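You operate a simulated robot arm through the tools that you are given. There is no shell and no other tool. Be economical: measure what you need, move in short steps, check, and stop when the job is done.

Carry out the task below with a simulated robot arm. There is one attempt and no reset: what you move stays moved.

JOB
Dry the wet tongs and the wet blue cup on the mat, then put them away.
Fine: tongs along the rack, cup on the tasting bench; nothing on the ground.

Only the result counts: the job must be done as asked and must still hold three seconds after the hand-in. Knocking over, shifting, dropping, spilling or breaking anything else fails it.

ROBOT AND FRAMES
A 6-joint arm with a two-finger parallel gripper, fixed in place. Base frame: the origin is at the foot of the arm, x ahead of it, y to its left, z up. Units: m, degrees, N and s.
Its first joint turns from -66.0 to 66.0 degrees. Payload 2.45 kg.
The tool frame sits at the grasp point between the pads (the TCP): z along the fingers, y along the line on which they close. The tips reach 0.024 m beyond it. The gripper opens to 0.068 m. The fingers are 0.017 m wide and 0.01 m thick; the gripper's body (0.04 by 0.07 m) begins 0.041 m behind the TCP.
Orientation is that of the tool frame in the base frame, as a unit quaternion [x, y, z, w]. With the fingers straight down and closing along the base's y, the tool's x points along the base's -x, its y along +y and its z along -z.

CONTROLS
- The arm moves only by the tool step_arm. Its argument "rows" is a list that holds one entry, the list of rows, each a list of 7 numbers: the shift along the tool's x, y, z in units of 100 mm (1.0 is 100 mm), then the turn, a rotation vector about the tool's x, y, z in units of 60 degrees (1.0 is 60 degrees), then the opening, from 0 (shut) to 1 (fully open). In form: [[[tx, ty, tz, rx, ry, rz, claw], ...]]. A call has 1 to 20 rows; each row is the pose to reach, as a shift and turn from the pose commanded when the call began, along the tool's axes at that moment. A call with a number of a shift or a turn outside -1 to 1 is refused whole. Each row takes 0.2 s and may step no farther than 0.05 m and 8.6 degrees from the row before; otherwise, or with a gripper value out of range, the whole call is refused. A pose out of reach is approached as far as the arm can. The call stops where the force on the tool passes 50 N (or 10 N more than at its start, if that is more) or the arm is blocked; 0.2 s more then pass. The fingers move at their own pace (about 0.108 m/s each) and stop on an object; they squeeze with about 42 N. The grip force told is the motor's: it shows also when the fingers shut on nothing. Time passes only in rows, and 0.2 s behind the last, so rows that repeat a pose let the fingers close. It gives the time, the measured TCP pose, the force on the tool (base axes), the opening and the grip force at its end, in the units of the frame above (readings bear some noise).
- Cameras (640 x 400 px; columns grow to the right, rows downward): "scene" is fixed at [0.169, 0.4255, 1.4566]; the picture's right is [-0.72, -0.70, 0.00], its down [-0.53, 0.55, -0.64] and it looks along [0.44, -0.46, -0.77] (base axes); focal length 316 px, centre (320, 200). "wrist" rides on the gripper at [0.084, 0.011, -0.075] in the tool frame; the picture's right is [-0.13, 0.99, 0.00], its down [-0.60, -0.08, -0.79] and it looks along [-0.79, -0.10, 0.61] (tool axes); focal length 251 px, centre (320, 200). There is no depth. A picture from a camera that has moved, and an enlarged one, comes with that camera's place and axes in the base frame and with its lens. The place of the scene camera against the robot may be out by one fixed shift of up to 0.018 m in any direction.
- camera(camera): a new picture of that camera. No time passes.
- zoom(camera, box): a new picture of the part [left, top, right, bottom] of that camera's present view, enlarged. No time passes.
- sign_off(): hands the job in; it is judged then, once.

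Work in short steps. Places have to be worked out from the pictures, the camera data and where the tool is seen: move nearer, look again, correct. Check each grasp and each placing, and mend what went wrong. You have 120 turns and 76 pictures in all, those below and enlarged ones among them. Open the gripper and draw the arm clear of the work before you hand the job in, unless the task says otherwise; then end with one line.

The tools are called after "Request:" as name(argument=value, ...) on one line, values as JSON. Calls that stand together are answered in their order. step_arm: Moves the arm, as the interface text tells. Its arguments: {"type":"object","properties":{"rows":{"type":"array","items":{"type":"array","items":{"type":"array","items":{"type":"number"}}}}},"required":["rows"]} The other tools are called the same way: camera (camera) takes a picture; zoom (camera, box) takes an enlarged picture of a part of a camera's view; sign_off () hands the job in.

At the start:

```text
time: 0.0
eef_pos: [0.4491, 0.0998, 1.1425]
tcp_rot: [0.001, 1.0, 0.0, 0.0]
ft_force: [0.1, 0.0, -0.2]
grip_width: 0.0677
finger_force: 0.0
```

scene: 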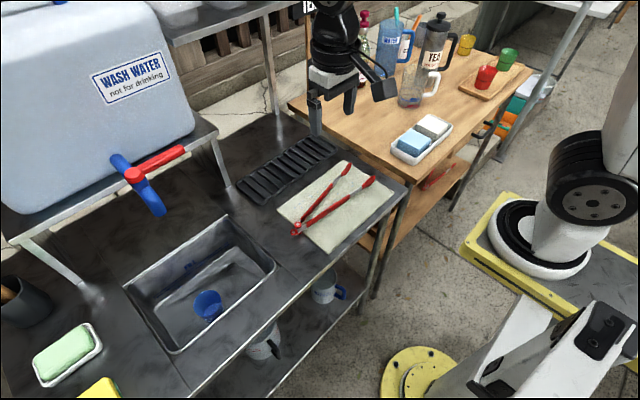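
wrist: 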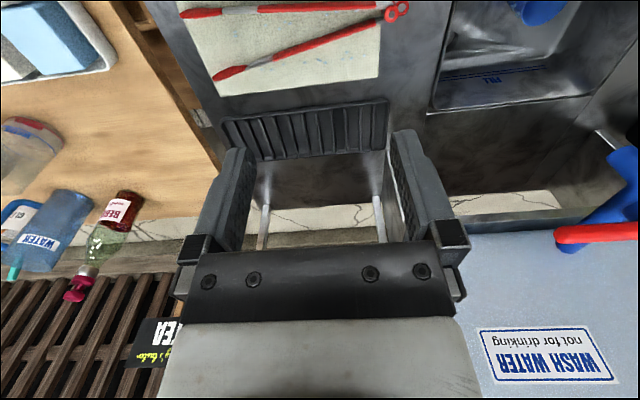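

The tongs' hub triangulates to about (0.47, 0.18, 0.89), so the steel table is near z 0.89. I'll look closer at the work areas before moving.

Request:
zoom(camera="scene", box=[100, 200, 300, 380])

Request:
zoom(camera="scene", box=[220, 110, 420, 260])

Request:
zoom(camera="scene", box=[290, 0, 540, 180])

Request:
zoom(camera="wrist", box=[0, 0, 220, 400])

```text
2.22 times, centred on (200, 290) of scene
camera zoom: at [0.169, 0.4255, 1.4566], right [-0.72, -0.7, 0.0], down [-0.53, 0.55, -0.64], along [0.44, -0.46, -0.77], focal length 702 px, centre (587, 0)
```

zoom: 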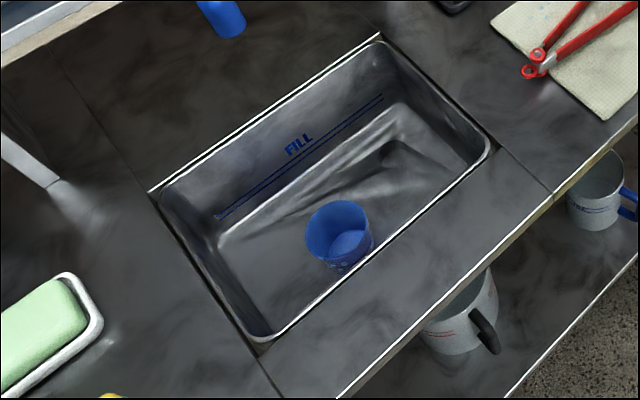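

```text
2.67 times, centred on (320, 185) of scene
camera zoom: at [0.169, 0.4255, 1.4566], right [-0.72, -0.7, 0.0], down [-0.53, 0.55, -0.64], along [0.44, -0.46, -0.77], focal length 843 px, centre (320, 240)
```

zoom: 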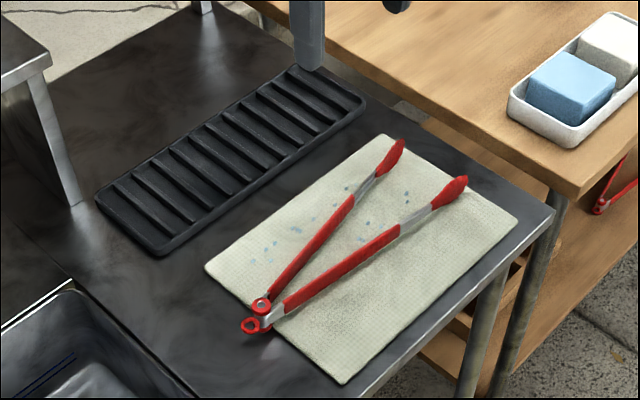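

```text
2.22 times, centred on (415, 90) of scene
camera zoom: at [0.169, 0.4255, 1.4566], right [-0.72, -0.7, 0.0], down [-0.53, 0.55, -0.64], along [0.44, -0.46, -0.77], focal length 702 px, centre (109, 444)
```

zoom: 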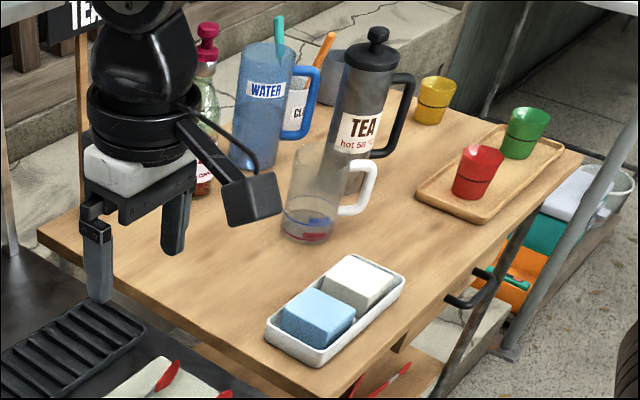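

```text
1.00 times, centred on (110, 200) of wrist
camera zoom: at [0.3657, 0.1108, 1.2182], right [0.13, 0.99, 0.0], down [0.6, -0.08, 0.79], along [0.79, -0.1, -0.61], focal length 251 px, centre (530, 200)
```

zoom: 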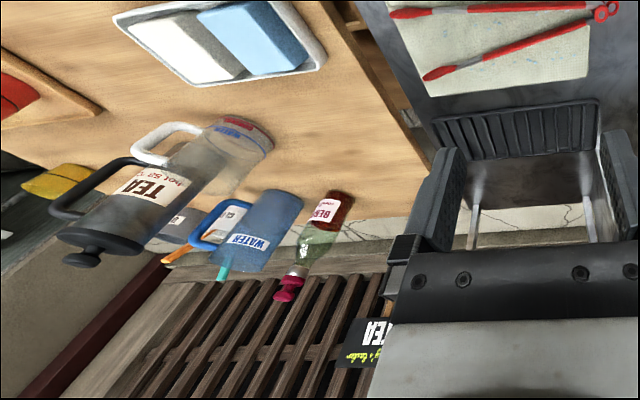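

The blue cup sits in the sink basin. I'll zoom on it to judge its pose and whether it holds water.

Request:
zoom(camera="scene", box=[180, 275, 244, 335])

Request:
zoom(camera="scene", box=[280, 160, 380, 250])

Request:
zoom(camera="scene", box=[230, 120, 350, 210])

```text
6.67 times, centred on (212, 305) of scene
camera zoom: at [0.169, 0.4255, 1.4566], right [-0.72, -0.7, 0.0], down [-0.53, 0.55, -0.64], along [0.44, -0.46, -0.77], focal length 2108 px, centre (1040, -500)
```

zoom: 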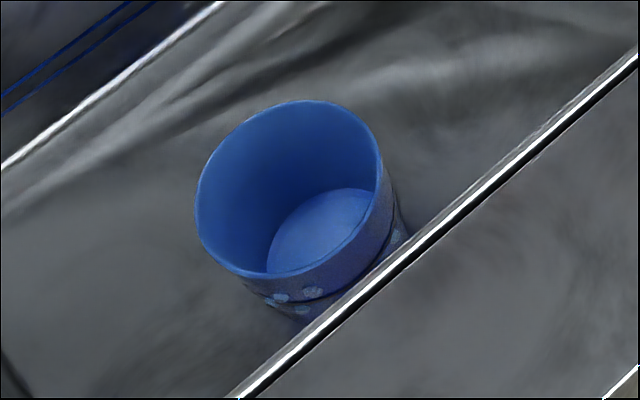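

```text
4.44 times, centred on (330, 205) of scene
camera zoom: at [0.169, 0.4255, 1.4566], right [-0.72, -0.7, 0.0], down [-0.53, 0.55, -0.64], along [0.44, -0.46, -0.77], focal length 1405 px, centre (276, 178)
```

zoom: 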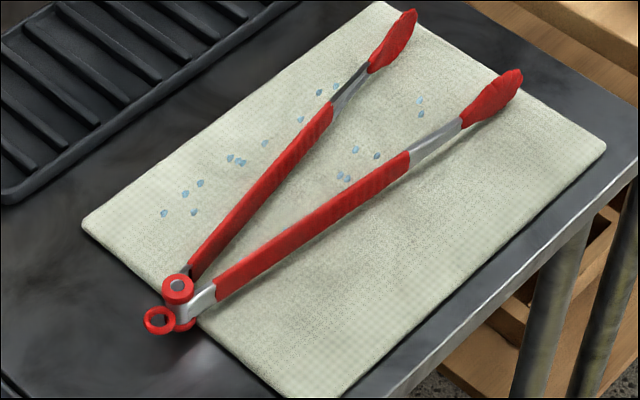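

```text
4.44 times, centred on (290, 165) of scene
camera zoom: at [0.169, 0.4255, 1.4566], right [-0.72, -0.7, 0.0], down [-0.53, 0.55, -0.64], along [0.44, -0.46, -0.77], focal length 1405 px, centre (453, 356)
```

zoom: 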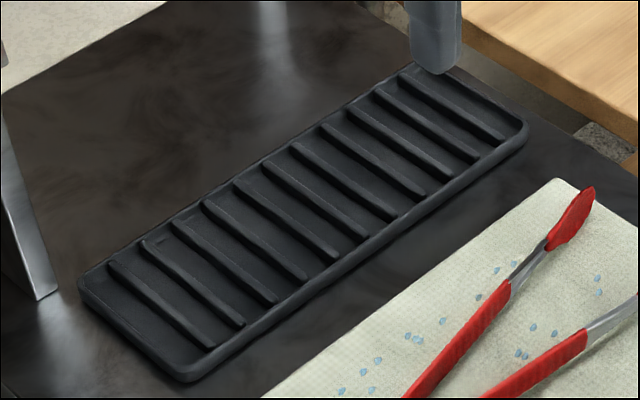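

Tongs lie roughly along y from the hub (0.47, 0.18) to tips near y = -0.045, on the mat. The rack is about x 0.575–0.66, y -0.065–0.18. I turn the tool 90° so the fingers close along base x, first 60°.

Request:
step_arm(rows=[[[0, 0, 0, 0, 0, 0.14, 1], [0, 0, 0, 0, 0, 0.28, 1], [0, 0, 0, 0, 0, 0.42, 1], [0, 0, 0, 0, 0, 0.56, 1], [0, 0, 0, 0, 0, 0.7, 1], [0, 0, 0, 0, 0, 0.84, 1], [0, 0, 0, 0, 0, 0.98, 1]]])

```text
time: 1.6
eef_pos: [0.4488, 0.0973, 1.1428]
tcp_rot: [0.492, 0.871, 0.0, 0.0]
ft_force: [0.5, 0.0, -0.1]
grip_width: 0.0681
finger_force: 0.0
```

Rotation works; I finish the remaining 31°.

Request:
step_arm(rows=[[[0, 0, 0, 0, 0, 0.14, 1], [0, 0, 0, 0, 0, 0.28, 1], [0, 0, 0, 0, 0, 0.42, 1], [0, 0, 0, 0, 0, 0.52, 1]]])

Request:
camera(camera="wrist")

Request:
camera(camera="scene")

```text
time: 2.6
eef_pos: [0.4508, 0.0995, 1.1411]
tcp_rot: [0.708, 0.706, 0.0, 0.0]
ft_force: [0.2, -0.1, 0.0]
grip_width: 0.0678
finger_force: 0.1
```

```text
66 pictures are left
camera wrist: at [0.4613, 0.1839, 1.2184], right [0.99, -0.13, 0.0], down [-0.08, -0.6, 0.79], along [-0.1, -0.79, -0.61], focal length 251 px, centre (320, 200)
```

wrist: 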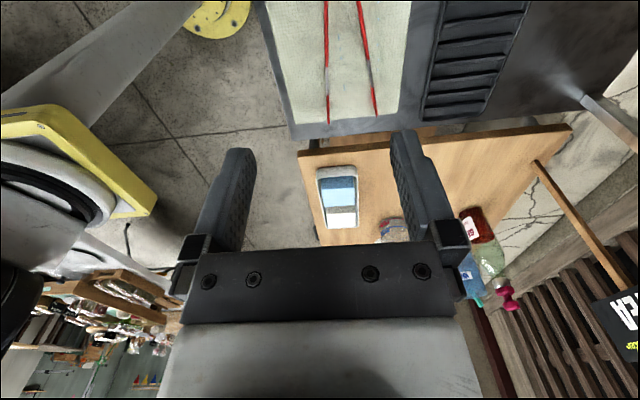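

```text
65 pictures are left
```

scene: 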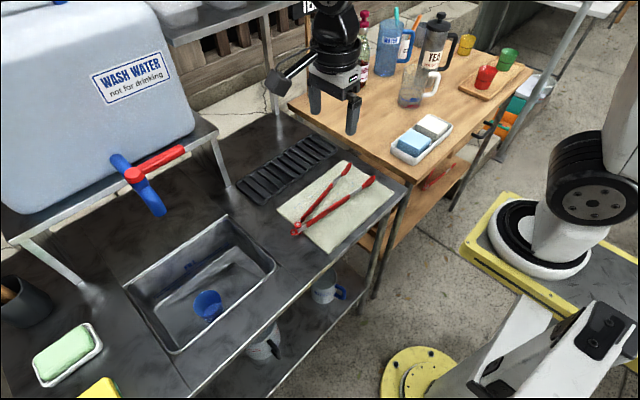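

Tool now closes along x. I move down over the middle of the tongs, to about (0.471, 0.08, 1.05), and look.

Request:
step_arm(rows=[[[-0.07, 0.07, 0.3, 0, 0, 0, 1], [-0.14, 0.14, 0.6, 0, 0, 0, 1], [-0.2, 0.2, 0.91, 0, 0, 0, 1]]])

Request:
camera(camera="wrist")

```text
time: 3.4
eef_pos: [0.4689, 0.0787, 1.0523]
tcp_rot: [0.707, 0.707, 0.001, 0.001]
ft_force: [1.0, 0.2, -0.2]
grip_width: 0.0683
finger_force: 0.1
```

```text
64 pictures are left
camera wrist: at [0.4808, 0.1635, 1.1273], right [0.99, -0.13, 0.0], down [-0.08, -0.6, 0.79], along [-0.1, -0.79, -0.61], focal length 251 px, centre (320, 200)
```

wrist: 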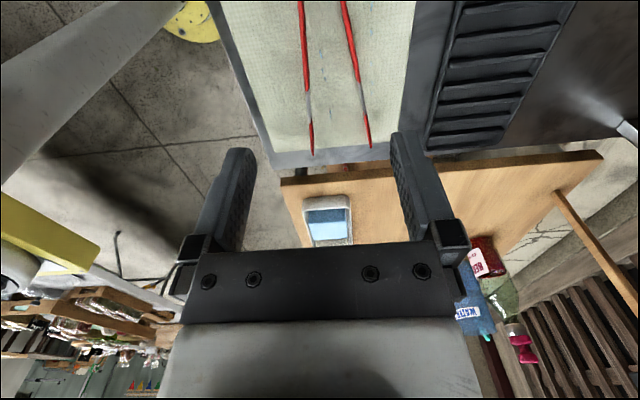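

Arms sit at x ≈ 0.457 and 0.4965 at y = 0.08. I check the droplets before touching the tongs.

Request:
zoom(camera="scene", box=[280, 160, 380, 250])

Request:
zoom(camera="wrist", box=[240, 0, 440, 160])

```text
4.44 times, centred on (330, 205) of scene
camera zoom: at [0.1691, 0.4255, 1.4566], right [-0.72, -0.7, 0.0], down [-0.53, 0.55, -0.64], along [0.44, -0.46, -0.77], focal length 1405 px, centre (276, 178)
```

zoom: 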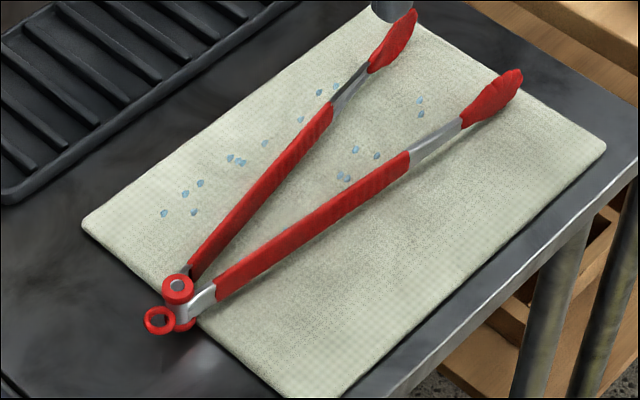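

```text
2.50 times, centred on (340, 80) of wrist
camera zoom: at [0.4808, 0.1635, 1.1273], right [0.99, -0.13, 0.0], down [-0.08, -0.6, 0.79], along [-0.1, -0.79, -0.61], focal length 629 px, centre (270, 500)
```

zoom: 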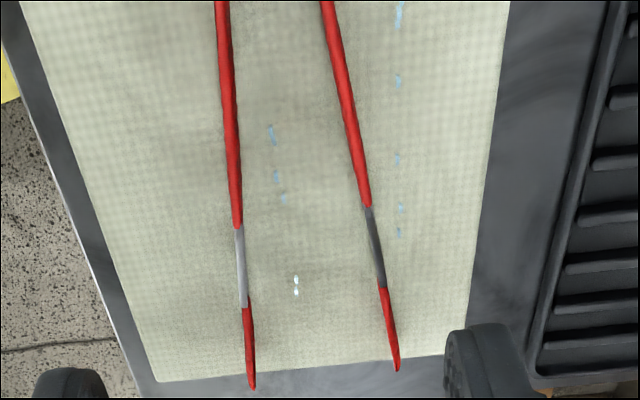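

Droplets lie at mat level beside the arms; nothing fades yet. I line up over the tongs (0.476, 0.09) and descend to z ≈ 0.96.

Request:
step_arm(rows=[[[0.11, 0.07, 0.3, 0, 0, 0, 1], [0.11, 0.07, 0.6, 0, 0, 0, 1], [0.11, 0.07, 0.92, 0, 0, 0, 1]]])

Request:
camera(camera="wrist")

Request:
zoom(camera="scene", box=[260, 130, 400, 260])

```text
time: 4.2
eef_pos: [0.4767, 0.0878, 0.9588]
tcp_rot: [0.707, 0.707, 0.0, 0.0]
ft_force: [-0.2, -0.6, 0.4]
grip_width: 0.0681
finger_force: 0.1
```

```text
61 pictures are left
camera wrist: at [0.4878, 0.1729, 1.0349], right [0.99, -0.13, 0.0], down [-0.08, -0.6, 0.79], along [-0.1, -0.79, -0.61], focal length 251 px, centre (320, 200)
```

wrist: 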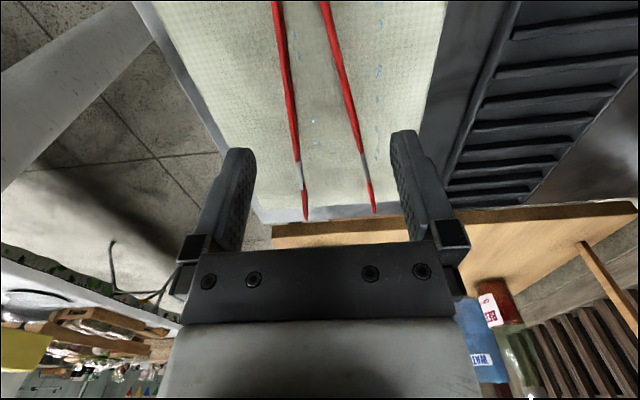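

```text
3.08 times, centred on (330, 195) of scene
camera zoom: at [0.1691, 0.4255, 1.4566], right [-0.72, -0.7, 0.0], down [-0.53, 0.55, -0.64], along [0.44, -0.46, -0.77], focal length 973 px, centre (289, 215)
```

zoom: 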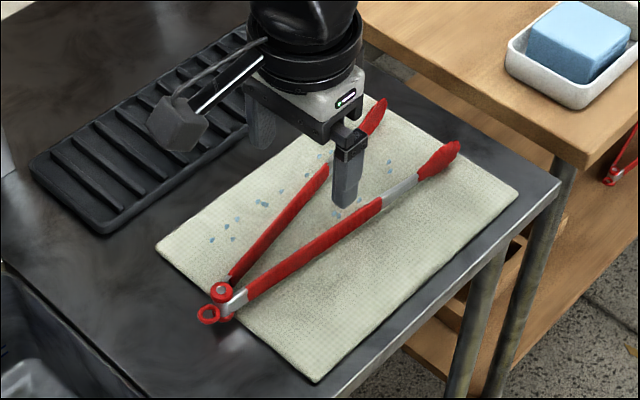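

Arms at y 0.088 straddle x 0.458–0.4935, centred on the tool. I descend to z ≈ 0.90 in small steps, watching force.

Request:
step_arm(rows=[[[0, 0, 0.2, 0, 0, 0, 1], [0, 0, 0.35, 0, 0, 0, 1], [0, 0, 0.45, 0, 0, 0, 1], [0, 0, 0.52, 0, 0, 0, 1]]])

Request:
camera(camera="wrist")

Request:
zoom(camera="scene", box=[280, 160, 380, 250])

```text
time: 5.2
eef_pos: [0.4759, 0.0898, 0.9082]
tcp_rot: [0.707, 0.708, 0.0, 0.0]
ft_force: [0.3, -0.3, -0.5]
grip_width: 0.0679
finger_force: 0.1
```

```text
59 pictures are left
camera wrist: at [0.4877, 0.1742, 0.984], right [0.99, -0.13, 0.0], down [-0.08, -0.6, 0.79], along [-0.1, -0.79, -0.61], focal length 251 px, centre (320, 200)
```

wrist: 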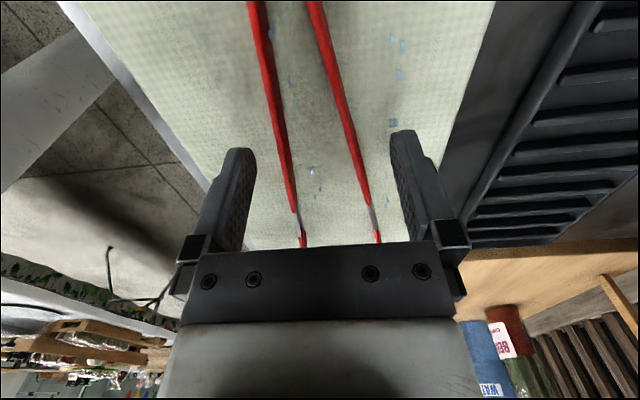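

```text
4.44 times, centred on (330, 205) of scene
camera zoom: at [0.169, 0.4255, 1.4566], right [-0.72, -0.7, 0.0], down [-0.53, 0.55, -0.64], along [0.44, -0.46, -0.77], focal length 1405 px, centre (276, 178)
```

zoom: 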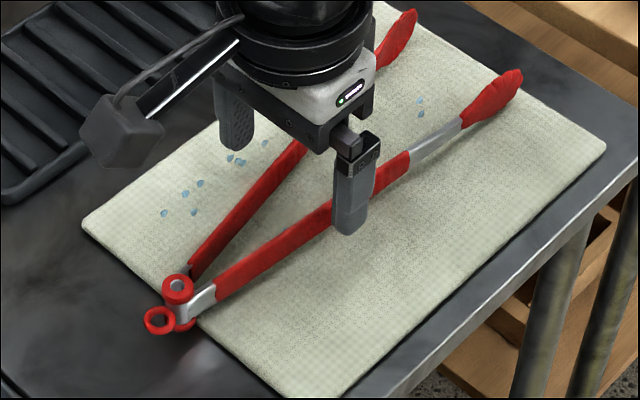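

Both arms are between the fingers. A further 9 mm down, then close.

Request:
step_arm(rows=[[[0, 0, 0.05, 0, 0, 0, 1], [0, 0, 0.09, 0, 0, 0, 1]]])

```text
time: 5.8
eef_pos: [0.4749, 0.0891, 0.8983]
tcp_rot: [0.707, 0.707, 0.0, 0.001]
ft_force: [0.2, -0.2, -0.3]
grip_width: 0.0681
finger_force: 0.0
```

No contact yet. I close the gripper on the tongs here.

Request:
step_arm(rows=[[[0, 0, 0, 0, 0, 0, 0.6], [0, 0, 0, 0, 0, 0, 0.3], [0, 0, 0, 0, 0, 0, 0], [0, 0, 0, 0, 0, 0, 0], [0, 0, 0, 0, 0, 0, 0]]])

Request:
camera(camera="wrist")

Request:
zoom(camera="scene", box=[280, 160, 380, 250])

```text
time: 7.0
eef_pos: [0.4754, 0.0888, 0.8993]
tcp_rot: [0.707, 0.707, -0.001, 0.0]
ft_force: [0.0, -0.5, 0.4]
grip_width: 0.0115
finger_force: 32.3
```

```text
57 pictures are left
camera wrist: at [0.4869, 0.1743, 0.9748], right [0.99, -0.13, 0.0], down [-0.08, -0.6, 0.79], along [-0.1, -0.79, -0.61], focal length 251 px, centre (320, 200)
```

wrist: 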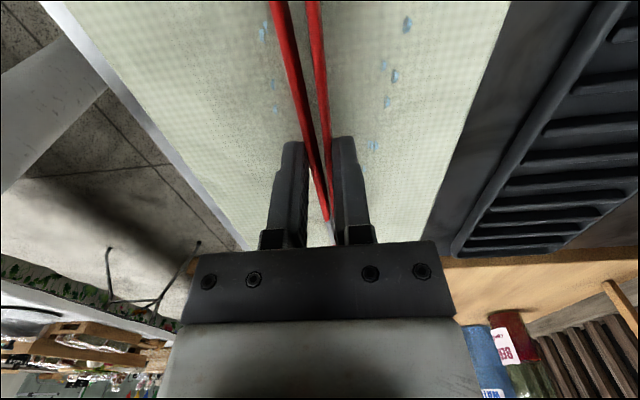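

```text
4.44 times, centred on (330, 205) of scene
camera zoom: at [0.1691, 0.4255, 1.4566], right [-0.72, -0.7, 0.0], down [-0.53, 0.55, -0.64], along [0.44, -0.46, -0.77], focal length 1405 px, centre (276, 178)
```

zoom: 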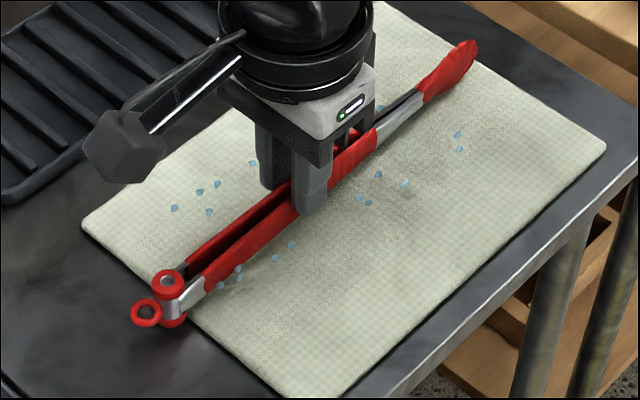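

The tongs closed between the pads (opening 11.5 mm) and the droplets moved with the arms, so they mark wetness on the tongs. I rub the tongs gently back and forth across the mat and see whether the drops change.

Request:
step_arm(rows=[[[-0.1, 0, 0.02, 0, 0, 0, 0], [-0.2, 0.1, 0.02, 0, 0, 0, 0], [-0.2, 0.3, 0.02, 0, 0, 0, 0], [-0.2, 0.1, 0.02, 0, 0, 0, 0], [-0.2, -0.1, 0.02, 0, 0, 0, 0], [-0.2, -0.3, 0.02, 0, 0, 0, 0], [-0.2, -0.1, 0.02, 0, 0, 0, 0], [-0.2, 0.1, 0.02, 0, 0, 0, 0], [-0.2, 0.3, 0.02, 0, 0, 0, 0], [-0.2, 0.1, 0.02, 0, 0, 0, 0], [-0.2, -0.1, 0.02, 0, 0, 0, 0], [-0.2, -0.3, 0.02, 0, 0, 0, 0], [-0.2, -0.1, 0.02, 0, 0, 0, 0], [-0.2, 0, 0.02, 0, 0, 0, 0]]])

Request:
zoom(camera="scene", box=[280, 160, 380, 250])

```text
time: 10.0
eef_pos: [0.4777, 0.0691, 0.8973]
tcp_rot: [0.707, 0.707, 0.0, 0.0]
ft_force: [-0.3, 0.6, -1.8]
grip_width: 0.0116
finger_force: 32.3
```

```text
4.44 times, centred on (330, 205) of scene
camera zoom: at [0.1691, 0.4255, 1.4566], right [-0.72, -0.7, 0.0], down [-0.53, 0.55, -0.64], along [0.44, -0.46, -0.77], focal length 1405 px, centre (276, 178)
```

zoom: 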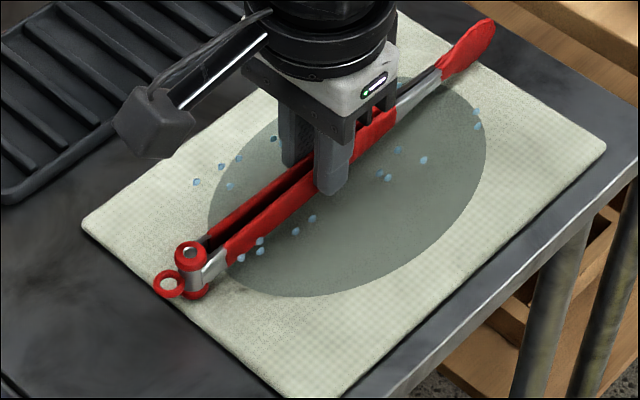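

A damp patch appeared on the mat, so rubbing/contact has begun to count, but drops remain. I rub more with a slight extra press.

Request:
step_arm(rows=[[[0, 0.15, 0.03, 0, 0, 0, 0], [0, 0.3, 0.03, 0, 0, 0, 0], [0.1, 0.1, 0.03, 0, 0, 0, 0], [0.1, -0.1, 0.03, 0, 0, 0, 0], [0.1, -0.3, 0.03, 0, 0, 0, 0], [0, -0.1, 0.03, 0, 0, 0, 0], [0, 0.1, 0.03, 0, 0, 0, 0], [0, 0.3, 0.03, 0, 0, 0, 0], [0, 0.1, 0.03, 0, 0, 0, 0], [0, -0.1, 0.03, 0, 0, 0, 0], [0, -0.3, 0.03, 0, 0, 0, 0], [0, -0.1, 0.03, 0, 0, 0, 0], [0, 0.1, 0.03, 0, 0, 0, 0], [0, 0.3, 0.03, 0, 0, 0, 0], [0, 0.1, 0.03, 0, 0, 0, 0], [0, -0.1, 0.03, 0, 0, 0, 0], [0, -0.3, 0.03, 0, 0, 0, 0], [0, -0.1, 0.03, 0, 0, 0, 0], [0, 0, 0.03, 0, 0, 0, 0]]])

Request:
zoom(camera="scene", box=[280, 160, 380, 250])

```text
time: 14.0
eef_pos: [0.4755, 0.0705, 0.8931]
tcp_rot: [0.707, 0.707, 0.0, 0.0]
ft_force: [-0.2, 0.0, -2.3]
grip_width: 0.0119
finger_force: 32.5
```

```text
4.44 times, centred on (330, 205) of scene
camera zoom: at [0.1691, 0.4255, 1.4566], right [-0.72, -0.7, 0.0], down [-0.53, 0.55, -0.64], along [0.44, -0.46, -0.77], focal length 1405 px, centre (276, 178)
```

zoom: 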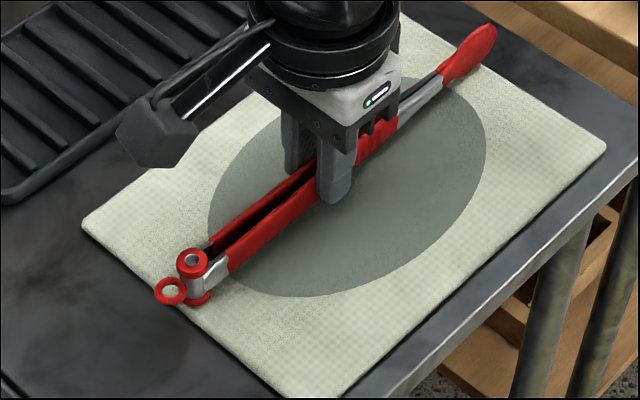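

The drops are gone: the tongs are dry. I lift them 6 cm and check the hold.

Request:
step_arm(rows=[[[0, 0, -0.1, 0, 0, 0, 0], [0, 0, -0.3, 0, 0, 0, 0], [0, 0, -0.6, 0, 0, 0, 0], [0, 0, -0.7, 0, 0, 0, 0]]])

Request:
zoom(camera="scene", box=[220, 110, 420, 260])

Request:
camera(camera="wrist")

```text
time: 15.0
eef_pos: [0.4765, 0.072, 0.9642]
tcp_rot: [0.707, 0.707, 0.0, 0.0]
ft_force: [0.3, 0.5, 0.0]
grip_width: 0.0
finger_force: 23.6
```

```text
2.67 times, centred on (320, 185) of scene
camera zoom: at [0.169, 0.4255, 1.4566], right [-0.72, -0.7, 0.0], down [-0.53, 0.55, -0.64], along [0.44, -0.46, -0.77], focal length 843 px, centre (320, 240)
```

zoom: 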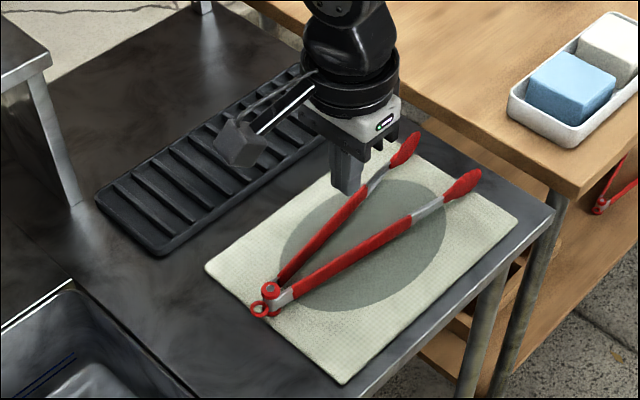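

```text
52 pictures are left
camera wrist: at [0.4877, 0.1565, 1.0395], right [0.99, -0.13, 0.0], down [-0.08, -0.6, 0.79], along [-0.1, -0.79, -0.61], focal length 251 px, centre (320, 200)
```

wrist: 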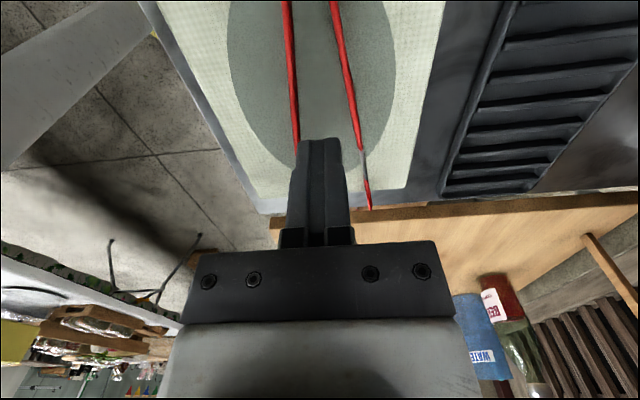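

The tongs slipped out and sprang open on the mat — gripped too near their top edges. I reopen, centre on (0.479, 0.08), and go down until the tips feel the mat.

Request:
step_arm(rows=[[[0.08, 0.025, 0, 0, 0, 0, 1], [0.08, 0.025, 0, 0, 0, 0, 1], [0.08, 0.025, 0.3, 0, 0, 0, 1], [0.08, 0.025, 0.6, 0, 0, 0, 1], [0.08, 0.025, 0.7, 0, 0, 0, 1], [0.08, 0.025, 0.74, 0, 0, 0, 1], [0.08, 0.025, 0.78, 0, 0, 0, 1]]])

Request:
camera(camera="wrist")

Request:
zoom(camera="scene", box=[280, 160, 380, 250])

```text
time: 16.6
eef_pos: [0.4791, 0.0787, 0.8854]
tcp_rot: [0.707, 0.708, 0.001, 0.001]
ft_force: [0.1, 0.9, -0.2]
grip_width: 0.0681
finger_force: 0.0
```

```text
51 pictures are left
camera wrist: at [0.4906, 0.1635, 0.9616], right [0.99, -0.13, 0.0], down [-0.08, -0.6, 0.79], along [-0.1, -0.79, -0.61], focal length 251 px, centre (320, 200)
```

wrist: 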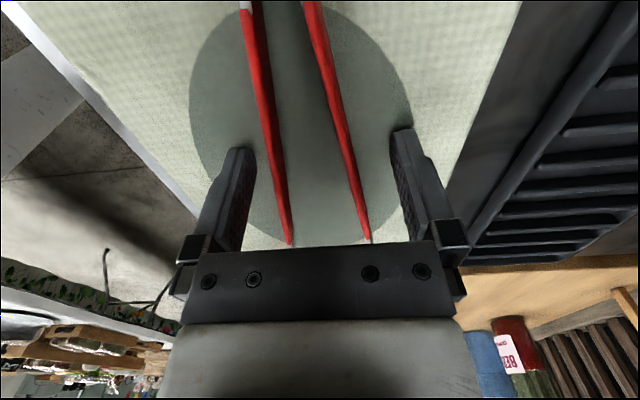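

```text
4.44 times, centred on (330, 205) of scene
camera zoom: at [0.169, 0.4255, 1.4566], right [-0.72, -0.7, 0.0], down [-0.53, 0.55, -0.64], along [0.44, -0.46, -0.77], focal length 1405 px, centre (276, 178)
```

zoom: 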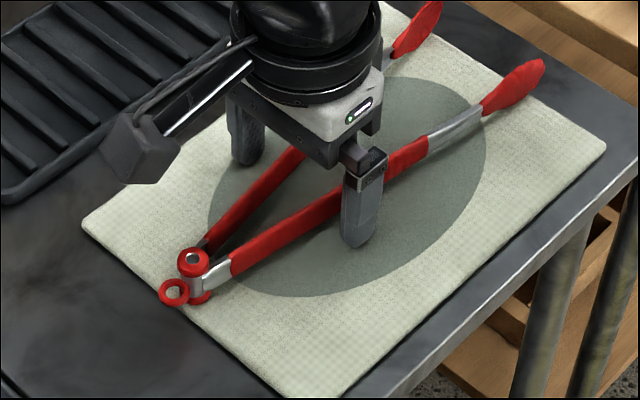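

Still no mat contact at tip height 0.861; continuing down in 3 mm steps.

Request:
step_arm(rows=[[[0, 0, 0.03, 0, 0, 0, 1], [0, 0, 0.06, 0, 0, 0, 1], [0, 0, 0.09, 0, 0, 0, 1]]])

```text
time: 17.3
eef_pos: [0.4809, 0.0784, 0.882]
tcp_rot: [0.708, 0.707, 0.001, 0.001]
ft_force: [-1.1, -0.7, 8.5]
grip_width: 0.0681
finger_force: 0.1
stopped in row 3: the force on the tool passed its limit (the readings are from after the stop); the commanded pose is now the measured one
```

Mat surface is at about z 0.857. I back off 2 mm and close, waiting for a full squeeze.

Request:
step_arm(rows=[[[0, 0, -0.02, 0, 0, 0, 1], [0, 0, -0.02, 0, 0, 0, 0.6], [0, 0, -0.02, 0, 0, 0, 0.3], [0, 0, -0.02, 0, 0, 0, 0], [0, 0, -0.02, 0, 0, 0, 0], [0, 0, -0.02, 0, 0, 0, 0]]])

Request:
camera(camera="wrist")

```text
time: 18.7
eef_pos: [0.4805, 0.0786, 0.8829]
tcp_rot: [0.707, 0.707, 0.0, 0.0]
ft_force: [-0.3, 0.0, 0.3]
grip_width: 0.0123
finger_force: 32.2
```

```text
49 pictures are left
camera wrist: at [0.4913, 0.1636, 0.96], right [0.99, -0.13, 0.0], down [-0.08, -0.6, 0.79], along [-0.1, -0.79, -0.61], focal length 251 px, centre (320, 200)
```

wrist: 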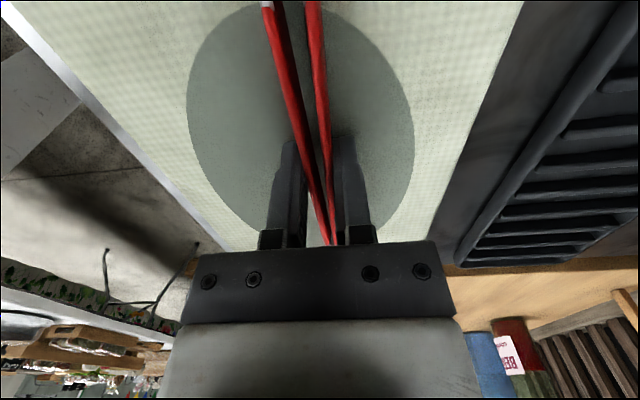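

Grip 12.3 mm with a deeper bite. I lift gently 2.5 cm and check the opening.

Request:
step_arm(rows=[[[0, 0, -0.08, 0, 0, 0, 0], [0, 0, -0.16, 0, 0, 0, 0], [0, 0, -0.25, 0, 0, 0, 0]]])

Request:
zoom(camera="scene", box=[280, 160, 380, 250])

```text
time: 19.5
eef_pos: [0.4789, 0.0784, 0.9101]
tcp_rot: [0.707, 0.707, 0.001, 0.001]
ft_force: [-0.8, -0.2, -0.4]
grip_width: 0.012
finger_force: 32.6
```

```text
4.44 times, centred on (330, 205) of scene
camera zoom: at [0.1691, 0.4255, 1.4566], right [-0.72, -0.7, 0.0], down [-0.53, 0.55, -0.64], along [0.44, -0.46, -0.77], focal length 1405 px, centre (276, 178)
```

zoom: 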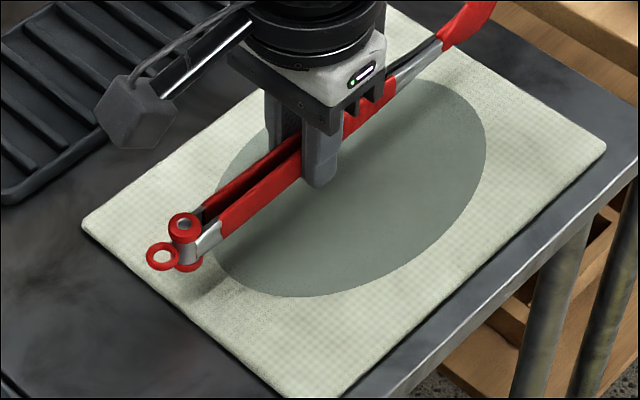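

Tongs are held. I raise to z ≈ 0.96 and move 10 cm toward the rack, then look.

Request:
step_arm(rows=[[[0, 0, -0.3, 0, 0, 0, 0], [0, 0, -0.5, 0, 0, 0, 0], [0, 0.25, -0.5, 0, 0, 0, 0], [0, 0.5, -0.5, 0, 0, 0, 0], [0, 0.75, -0.5, 0, 0, 0, 0], [0, 1.0, -0.5, 0, 0, 0, 0]]])

Request:
camera(camera="wrist")

Request:
zoom(camera="scene", box=[220, 110, 360, 220])

```text
time: 20.9
eef_pos: [0.581, 0.0777, 0.9582]
tcp_rot: [0.707, 0.708, 0.0, -0.001]
ft_force: [0.2, 0.8, -0.2]
grip_width: 0.0123
finger_force: 32.3
```

```text
47 pictures are left
camera wrist: at [0.5918, 0.1632, 1.0345], right [0.99, -0.13, 0.0], down [-0.08, -0.6, 0.79], along [-0.1, -0.79, -0.61], focal length 251 px, centre (320, 200)
```

wrist: 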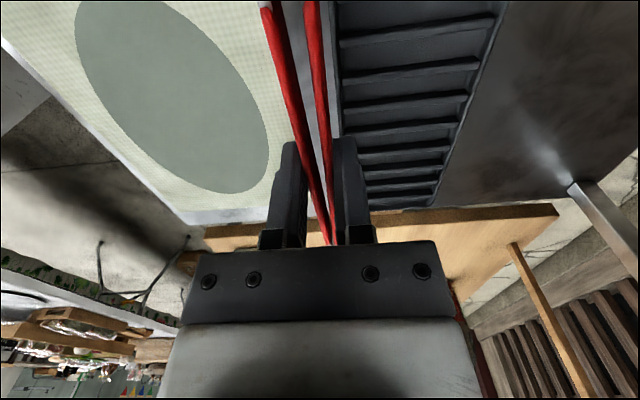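

```text
3.64 times, centred on (290, 165) of scene
camera zoom: at [0.1691, 0.4255, 1.4566], right [-0.72, -0.7, 0.0], down [-0.53, 0.55, -0.64], along [0.44, -0.46, -0.77], focal length 1150 px, centre (429, 327)
```

zoom: 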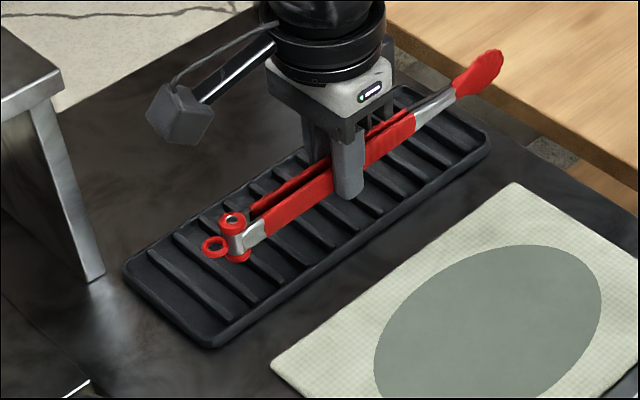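

Held well. Rack centre is near (0.641, 0.047); the tongs' middle lies about 4 cm to -y of the TCP, so I go to TCP (0.641, 0.09) and lower to z 0.91.

Request:
step_arm(rows=[[[0.06, 0.3, 0, 0, 0, 0, 0], [0.12, 0.6, 0, 0, 0, 0, 0], [0.12, 0.6, 0.2, 0, 0, 0, 0], [0.12, 0.6, 0.4, 0, 0, 0, 0], [0.12, 0.6, 0.48, 0, 0, 0, 0]]])

Request:
camera(camera="wrist")

Request:
zoom(camera="scene", box=[220, 110, 360, 220])

```text
time: 22.1
eef_pos: [0.6403, 0.0884, 0.9106]
tcp_rot: [0.707, 0.707, 0.0, 0.0]
ft_force: [0.0, -0.3, -0.7]
grip_width: 0.0123
finger_force: 32.6
```

```text
45 pictures are left
camera wrist: at [0.6515, 0.1744, 0.9868], right [0.99, -0.13, 0.0], down [-0.08, -0.6, 0.79], along [-0.1, -0.79, -0.61], focal length 251 px, centre (320, 200)
```

wrist: 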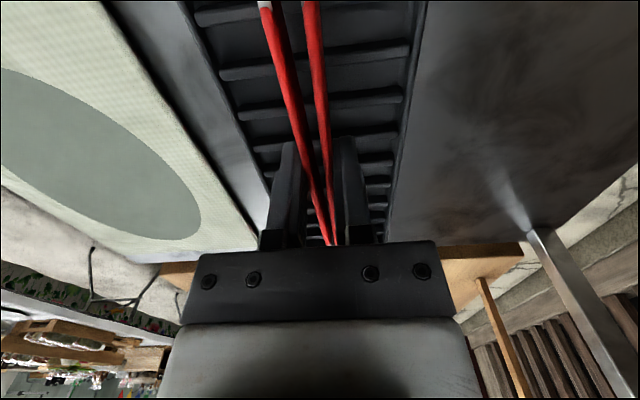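

```text
3.64 times, centred on (290, 165) of scene
camera zoom: at [0.1691, 0.4256, 1.4566], right [-0.72, -0.7, 0.0], down [-0.53, 0.55, -0.64], along [0.44, -0.46, -0.77], focal length 1150 px, centre (429, 327)
```

zoom: 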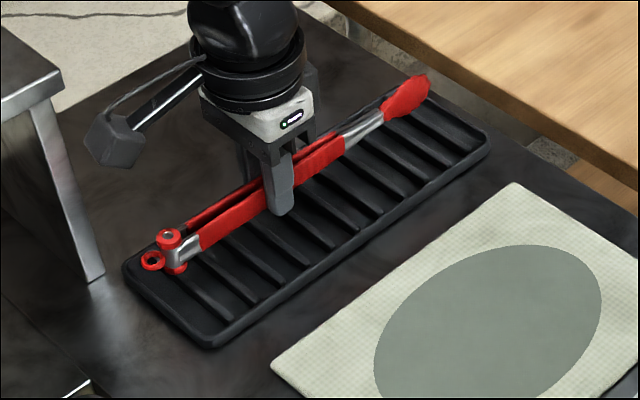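

Rack spans x 0.59–0.69 here, so the tongs are centred. Lowering slowly until contact.

Request:
step_arm(rows=[[[0, 0, 0.06, 0, 0, 0, 0], [0, 0, 0.1, 0, 0, 0, 0], [0, 0, 0.14, 0, 0, 0, 0], [0, 0, 0.17, 0, 0, 0, 0]]])

Request:
zoom(camera="scene", box=[220, 110, 360, 220])

```text
time: 23.1
eef_pos: [0.6403, 0.0907, 0.8952]
tcp_rot: [0.707, 0.707, 0.0, 0.0]
ft_force: [0.2, -0.2, -0.5]
grip_width: 0.0121
finger_force: 32.3
```

```text
3.64 times, centred on (290, 165) of scene
camera zoom: at [0.1691, 0.4255, 1.4566], right [-0.72, -0.7, 0.0], down [-0.53, 0.55, -0.64], along [0.44, -0.46, -0.77], focal length 1150 px, centre (429, 327)
```

zoom: 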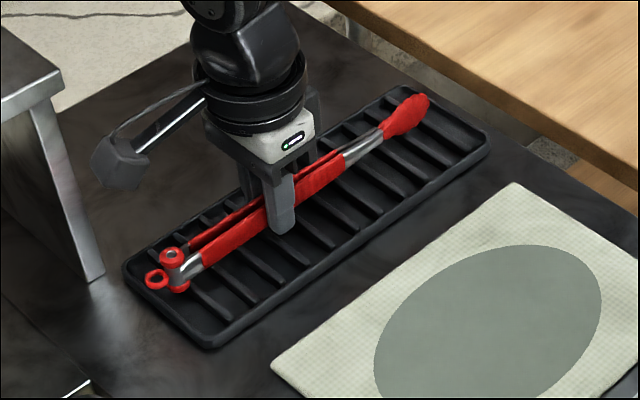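

No contact yet; lowering on in 2 mm steps.

Request:
step_arm(rows=[[[0, 0, 0.02, 0, 0, 0, 0], [0, 0, 0.04, 0, 0, 0, 0], [0, 0, 0.06, 0, 0, 0, 0], [0, 0, 0.08, 0, 0, 0, 0]]])

```text
time: 24.1
eef_pos: [0.6394, 0.092, 0.8861]
tcp_rot: [0.707, 0.708, 0.0, 0.001]
ft_force: [-0.2, 0.6, 7.9]
grip_width: 0.0122
finger_force: 32.5
```

Contact (8 N): the tongs rest on the rack. I open gradually to ~58 mm only, to keep the fingers off the rims.

Request:
step_arm(rows=[[[0, 0, -0.01, 0, 0, 0, 0.25], [0, 0, -0.02, 0, 0, 0, 0.4], [0, 0, -0.02, 0, 0, 0, 0.55], [0, 0, -0.02, 0, 0, 0, 0.7], [0, 0, -0.02, 0, 0, 0, 0.82], [0, 0, -0.02, 0, 0, 0, 0.82]]])

Request:
camera(camera="wrist")

Request:
zoom(camera="scene", box=[220, 110, 360, 220])

```text
time: 25.5
eef_pos: [0.6412, 0.0903, 0.888]
tcp_rot: [0.707, 0.707, 0.0, 0.001]
ft_force: [0.1, -0.5, -0.4]
grip_width: 0.0559
finger_force: 0.0
```

```text
42 pictures are left
camera wrist: at [0.6515, 0.1761, 0.964], right [0.99, -0.13, 0.0], down [-0.08, -0.6, 0.79], along [-0.1, -0.79, -0.61], focal length 251 px, centre (320, 200)
```

wrist: 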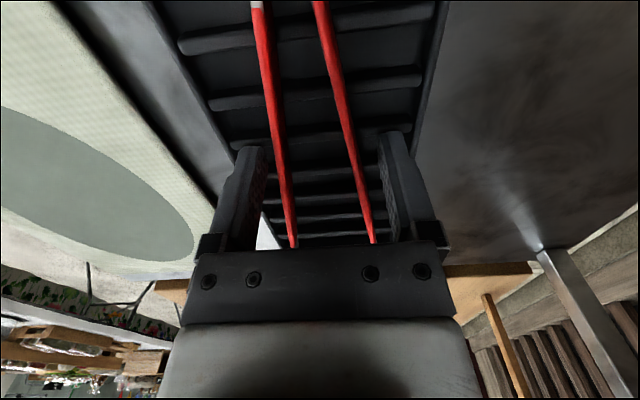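

```text
3.64 times, centred on (290, 165) of scene
camera zoom: at [0.169, 0.4255, 1.4566], right [-0.72, -0.7, 0.0], down [-0.53, 0.55, -0.64], along [0.44, -0.46, -0.77], focal length 1150 px, centre (429, 327)
```

zoom: 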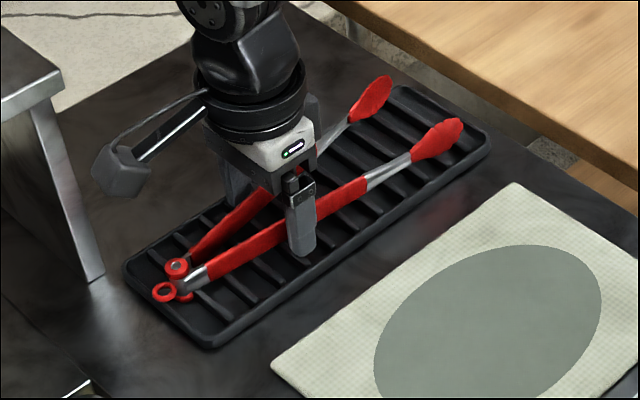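

Released. I lift straight up 8 cm and inspect the rest on the rack.

Request:
step_arm(rows=[[[0, 0, -0.1, 0, 0, 0, 0.82], [0, 0, -0.4, 0, 0, 0, 0.82], [0, 0, -0.8, 0, 0, 0, 0.82]]])

Request:
camera(camera="wrist")

Request:
zoom(camera="scene", box=[220, 110, 360, 220])

```text
time: 26.3
eef_pos: [0.6399, 0.0887, 0.9672]
tcp_rot: [0.708, 0.707, 0.0, 0.0]
ft_force: [0.5, 0.1, -0.1]
grip_width: 0.0557
finger_force: 0.0
```

```text
40 pictures are left
camera wrist: at [0.651, 0.1741, 1.044], right [0.99, -0.13, 0.0], down [-0.08, -0.6, 0.79], along [-0.1, -0.79, -0.61], focal length 251 px, centre (320, 200)
```

wrist: 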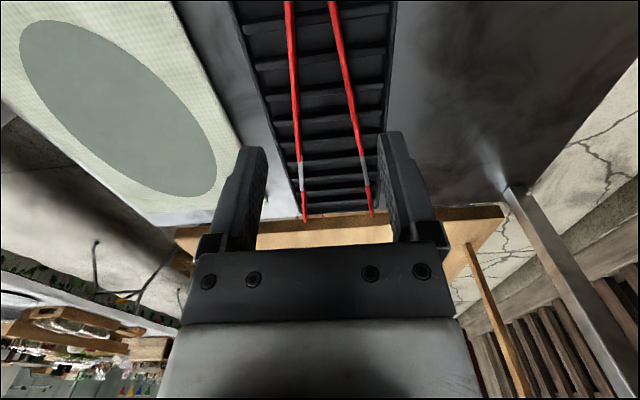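

```text
3.64 times, centred on (290, 165) of scene
camera zoom: at [0.169, 0.4255, 1.4566], right [-0.72, -0.7, 0.0], down [-0.53, 0.55, -0.64], along [0.44, -0.46, -0.77], focal length 1150 px, centre (429, 327)
```

zoom: 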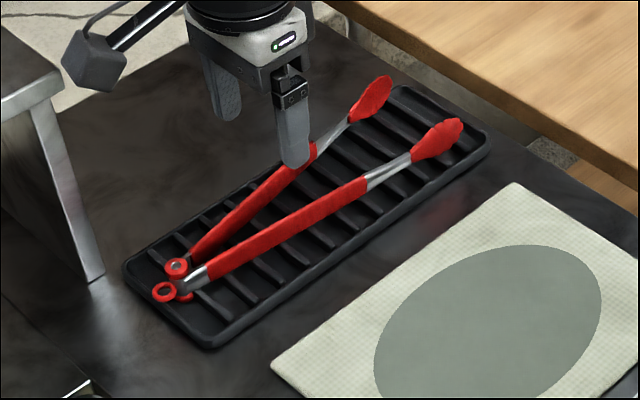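

The tongs rest fully within the rack. Now the cup: I go up and across toward the sink while turning the tool back, keeping in front of the tap (nozzle about (0.6, 0.39, 1.03)).

Request:
step_arm(rows=[[[0, 0, -0.4, 0, 0, 0, 0.82], [0, 0, -0.8, 0, 0, 0, 0.82], [0, -0.4, -1.0, 0, 0, -0.14, 1], [0.1, -0.75, -1.0, 0, 0, -0.28, 1], [0.25, -1.0, -1.0, 0, 0, -0.42, 1], [0.5, -1.0, -1.0, 0, 0, -0.56, 1], [0.75, -1.0, -1.0, 0, 0, -0.7, 1], [1.0, -1.0, -1.0, 0, 0, -0.84, 1], [1.0, -1.0, -1.0, 0, 0, -0.98, 1]]])

```text
time: 28.3
eef_pos: [0.5394, 0.1919, 1.0684]
tcp_rot: [0.268, 0.963, 0.001, 0.0]
ft_force: [0.0, -0.5, 0.6]
grip_width: 0.0682
finger_force: 0.1
```

Continuing the turn so the camera ends up on the -y side, easing toward (0.46, 0.27).

Request:
step_arm(rows=[[[0.2, 0.05, 0, 0, 0, -0.14, 1], [0.4, 0.1, 0, 0, 0, -0.28, 1], [0.6, 0.15, 0, 0, 0, -0.42, 1], [0.8, 0.2, 0, 0, 0, -0.56, 1], [1.0, 0.25, 0, 0, 0, -0.7, 1], [1.0, 0.25, 0, 0, 0, -0.84, 1], [1.0, 0.25, 0, 0, 0, -0.98, 1]]])

Request:
camera(camera="wrist")

```text
time: 29.9
eef_pos: [0.4658, 0.2632, 1.0688]
tcp_rot: [-0.241, 0.971, 0.0, 0.001]
ft_force: [0.6, 0.0, -0.3]
grip_width: 0.0679
finger_force: 0.1
```

```text
38 pictures are left
camera wrist: at [0.3876, 0.2346, 1.1434], right [-0.35, 0.94, 0.0], down [0.57, 0.21, 0.79], along [0.74, 0.28, -0.61], focal length 251 px, centre (320, 200)
```

wrist: 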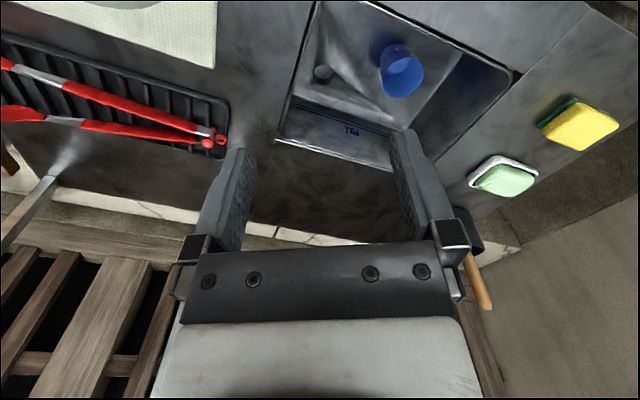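

The cup is visible in the sink. I zoom on it for a measurement.

Request:
zoom(camera="wrist", box=[320, 0, 480, 140])

```text
2.86 times, centred on (400, 70) of wrist
camera zoom: at [0.3876, 0.2346, 1.1434], right [-0.35, 0.94, 0.0], down [0.57, 0.21, 0.79], along [0.74, 0.28, -0.61], focal length 718 px, centre (91, 571)
```

zoom: 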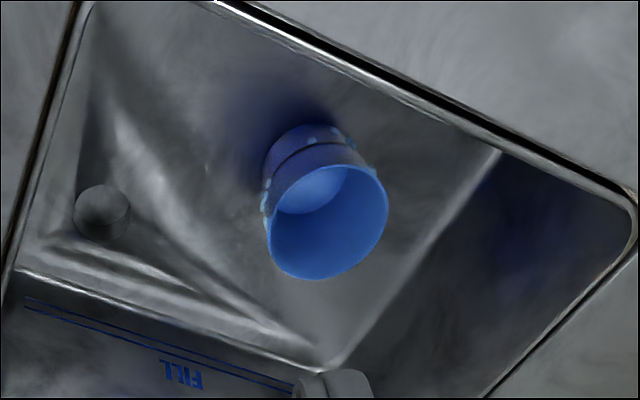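

Cup rim centre ≈ (0.509, 0.405, 0.796), rim diameter ≈ 59 mm, base near z 0.73, with room on the front-wall side. I finish the turn in place and check the tap clearance.

Request:
step_arm(rows=[[[0, 0, 0, 0, 0, -0.14, 1], [0, 0, 0, 0, 0, -0.28, 1], [0, 0, 0, 0, 0, -0.42, 1], [0, 0, 0, 0, 0, -0.56, 1], [0, 0, 0, 0, 0, -0.7, 1], [0, 0, 0, 0, 0, -0.84, 1], [0, 0, 0, 0, 0, -1.0, 1]]])

Request:
camera(camera="wrist")

Request:
camera(camera="scene")

```text
refused: row 7 steps farther than a row can; nothing moved
```

```text
36 pictures are left
camera wrist: at [0.3876, 0.2346, 1.1434], right [-0.35, 0.94, 0.0], down [0.57, 0.21, 0.79], along [0.74, 0.28, -0.61], focal length 251 px, centre (320, 200)
```

wrist: 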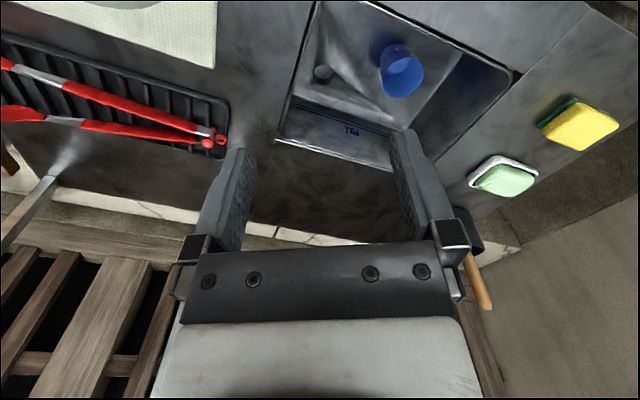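

```text
35 pictures are left
```

scene: 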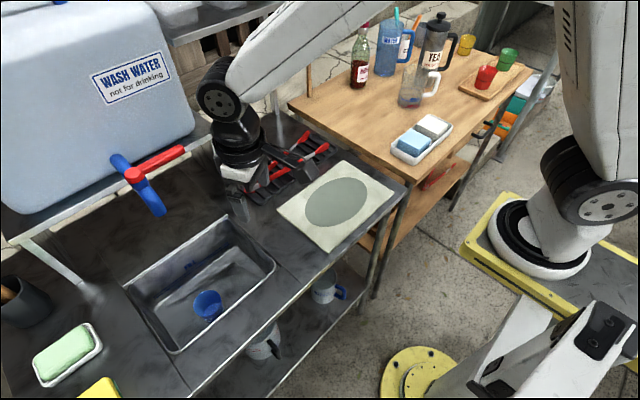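

One row was too big a turn; I redo it with even steps.

Request:
step_arm(rows=[[[0, 0, 0, 0, 0, -0.14, 1], [0, 0, 0, 0, 0, -0.28, 1], [0, 0, 0, 0, 0, -0.42, 1], [0, 0, 0, 0, 0, -0.56, 1], [0, 0, 0, 0, 0, -0.7, 1], [0, 0, 0, 0, 0, -0.84, 1], [0, 0, 0, 0, 0, -0.98, 1]]])

Request:
camera(camera="wrist")

```text
time: 31.5
eef_pos: [0.4676, 0.2649, 1.0685]
tcp_rot: [-0.686, 0.728, -0.001, 0.001]
ft_force: [0.1, -0.2, -0.4]
grip_width: 0.0679
finger_force: 0.1
```

```text
34 pictures are left
camera wrist: at [0.4512, 0.1818, 1.1437], right [-0.98, 0.19, 0.0], down [0.11, 0.6, 0.79], along [0.15, 0.78, -0.61], focal length 251 px, centre (320, 200)
```

wrist: 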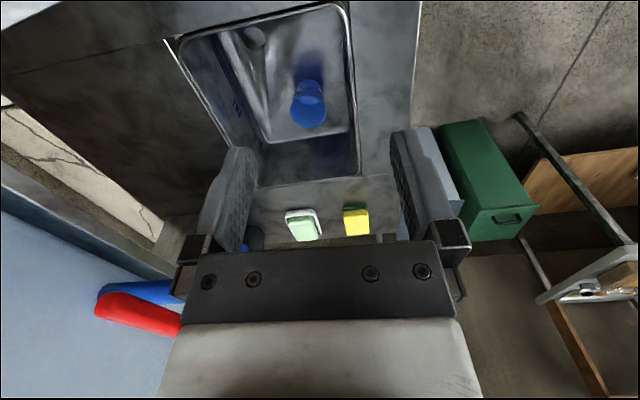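

I can see the tap at left but its spout is hidden by the gripper. I slide 8 cm toward -x for a clear view of the spout.

Request:
step_arm(rows=[[[0, 0.4, 0, 0, 0, -0.06, 1], [0, 0.8, 0, 0, 0, -0.06, 1]]])

Request:
camera(camera="wrist")

```text
time: 32.1
eef_pos: [0.3873, 0.2692, 1.0678]
tcp_rot: [0.708, -0.706, 0.0, -0.001]
ft_force: [0.5, 0.5, -0.3]
grip_width: 0.0682
finger_force: 0.1
```

```text
33 pictures are left
camera wrist: at [0.3761, 0.1862, 1.1439], right [-0.99, 0.13, 0.0], down [0.08, 0.6, 0.79], along [0.1, 0.79, -0.61], focal length 251 px, centre (320, 200)
```

wrist: 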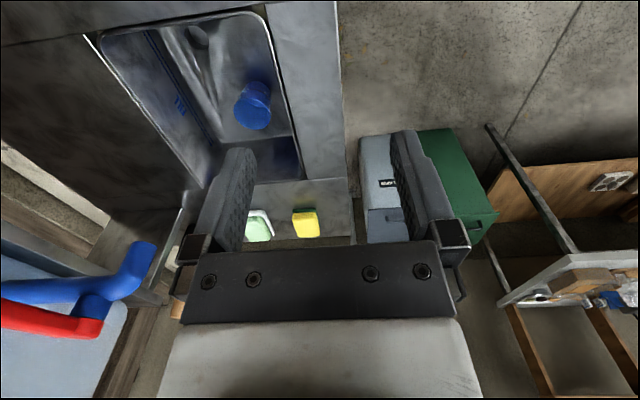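

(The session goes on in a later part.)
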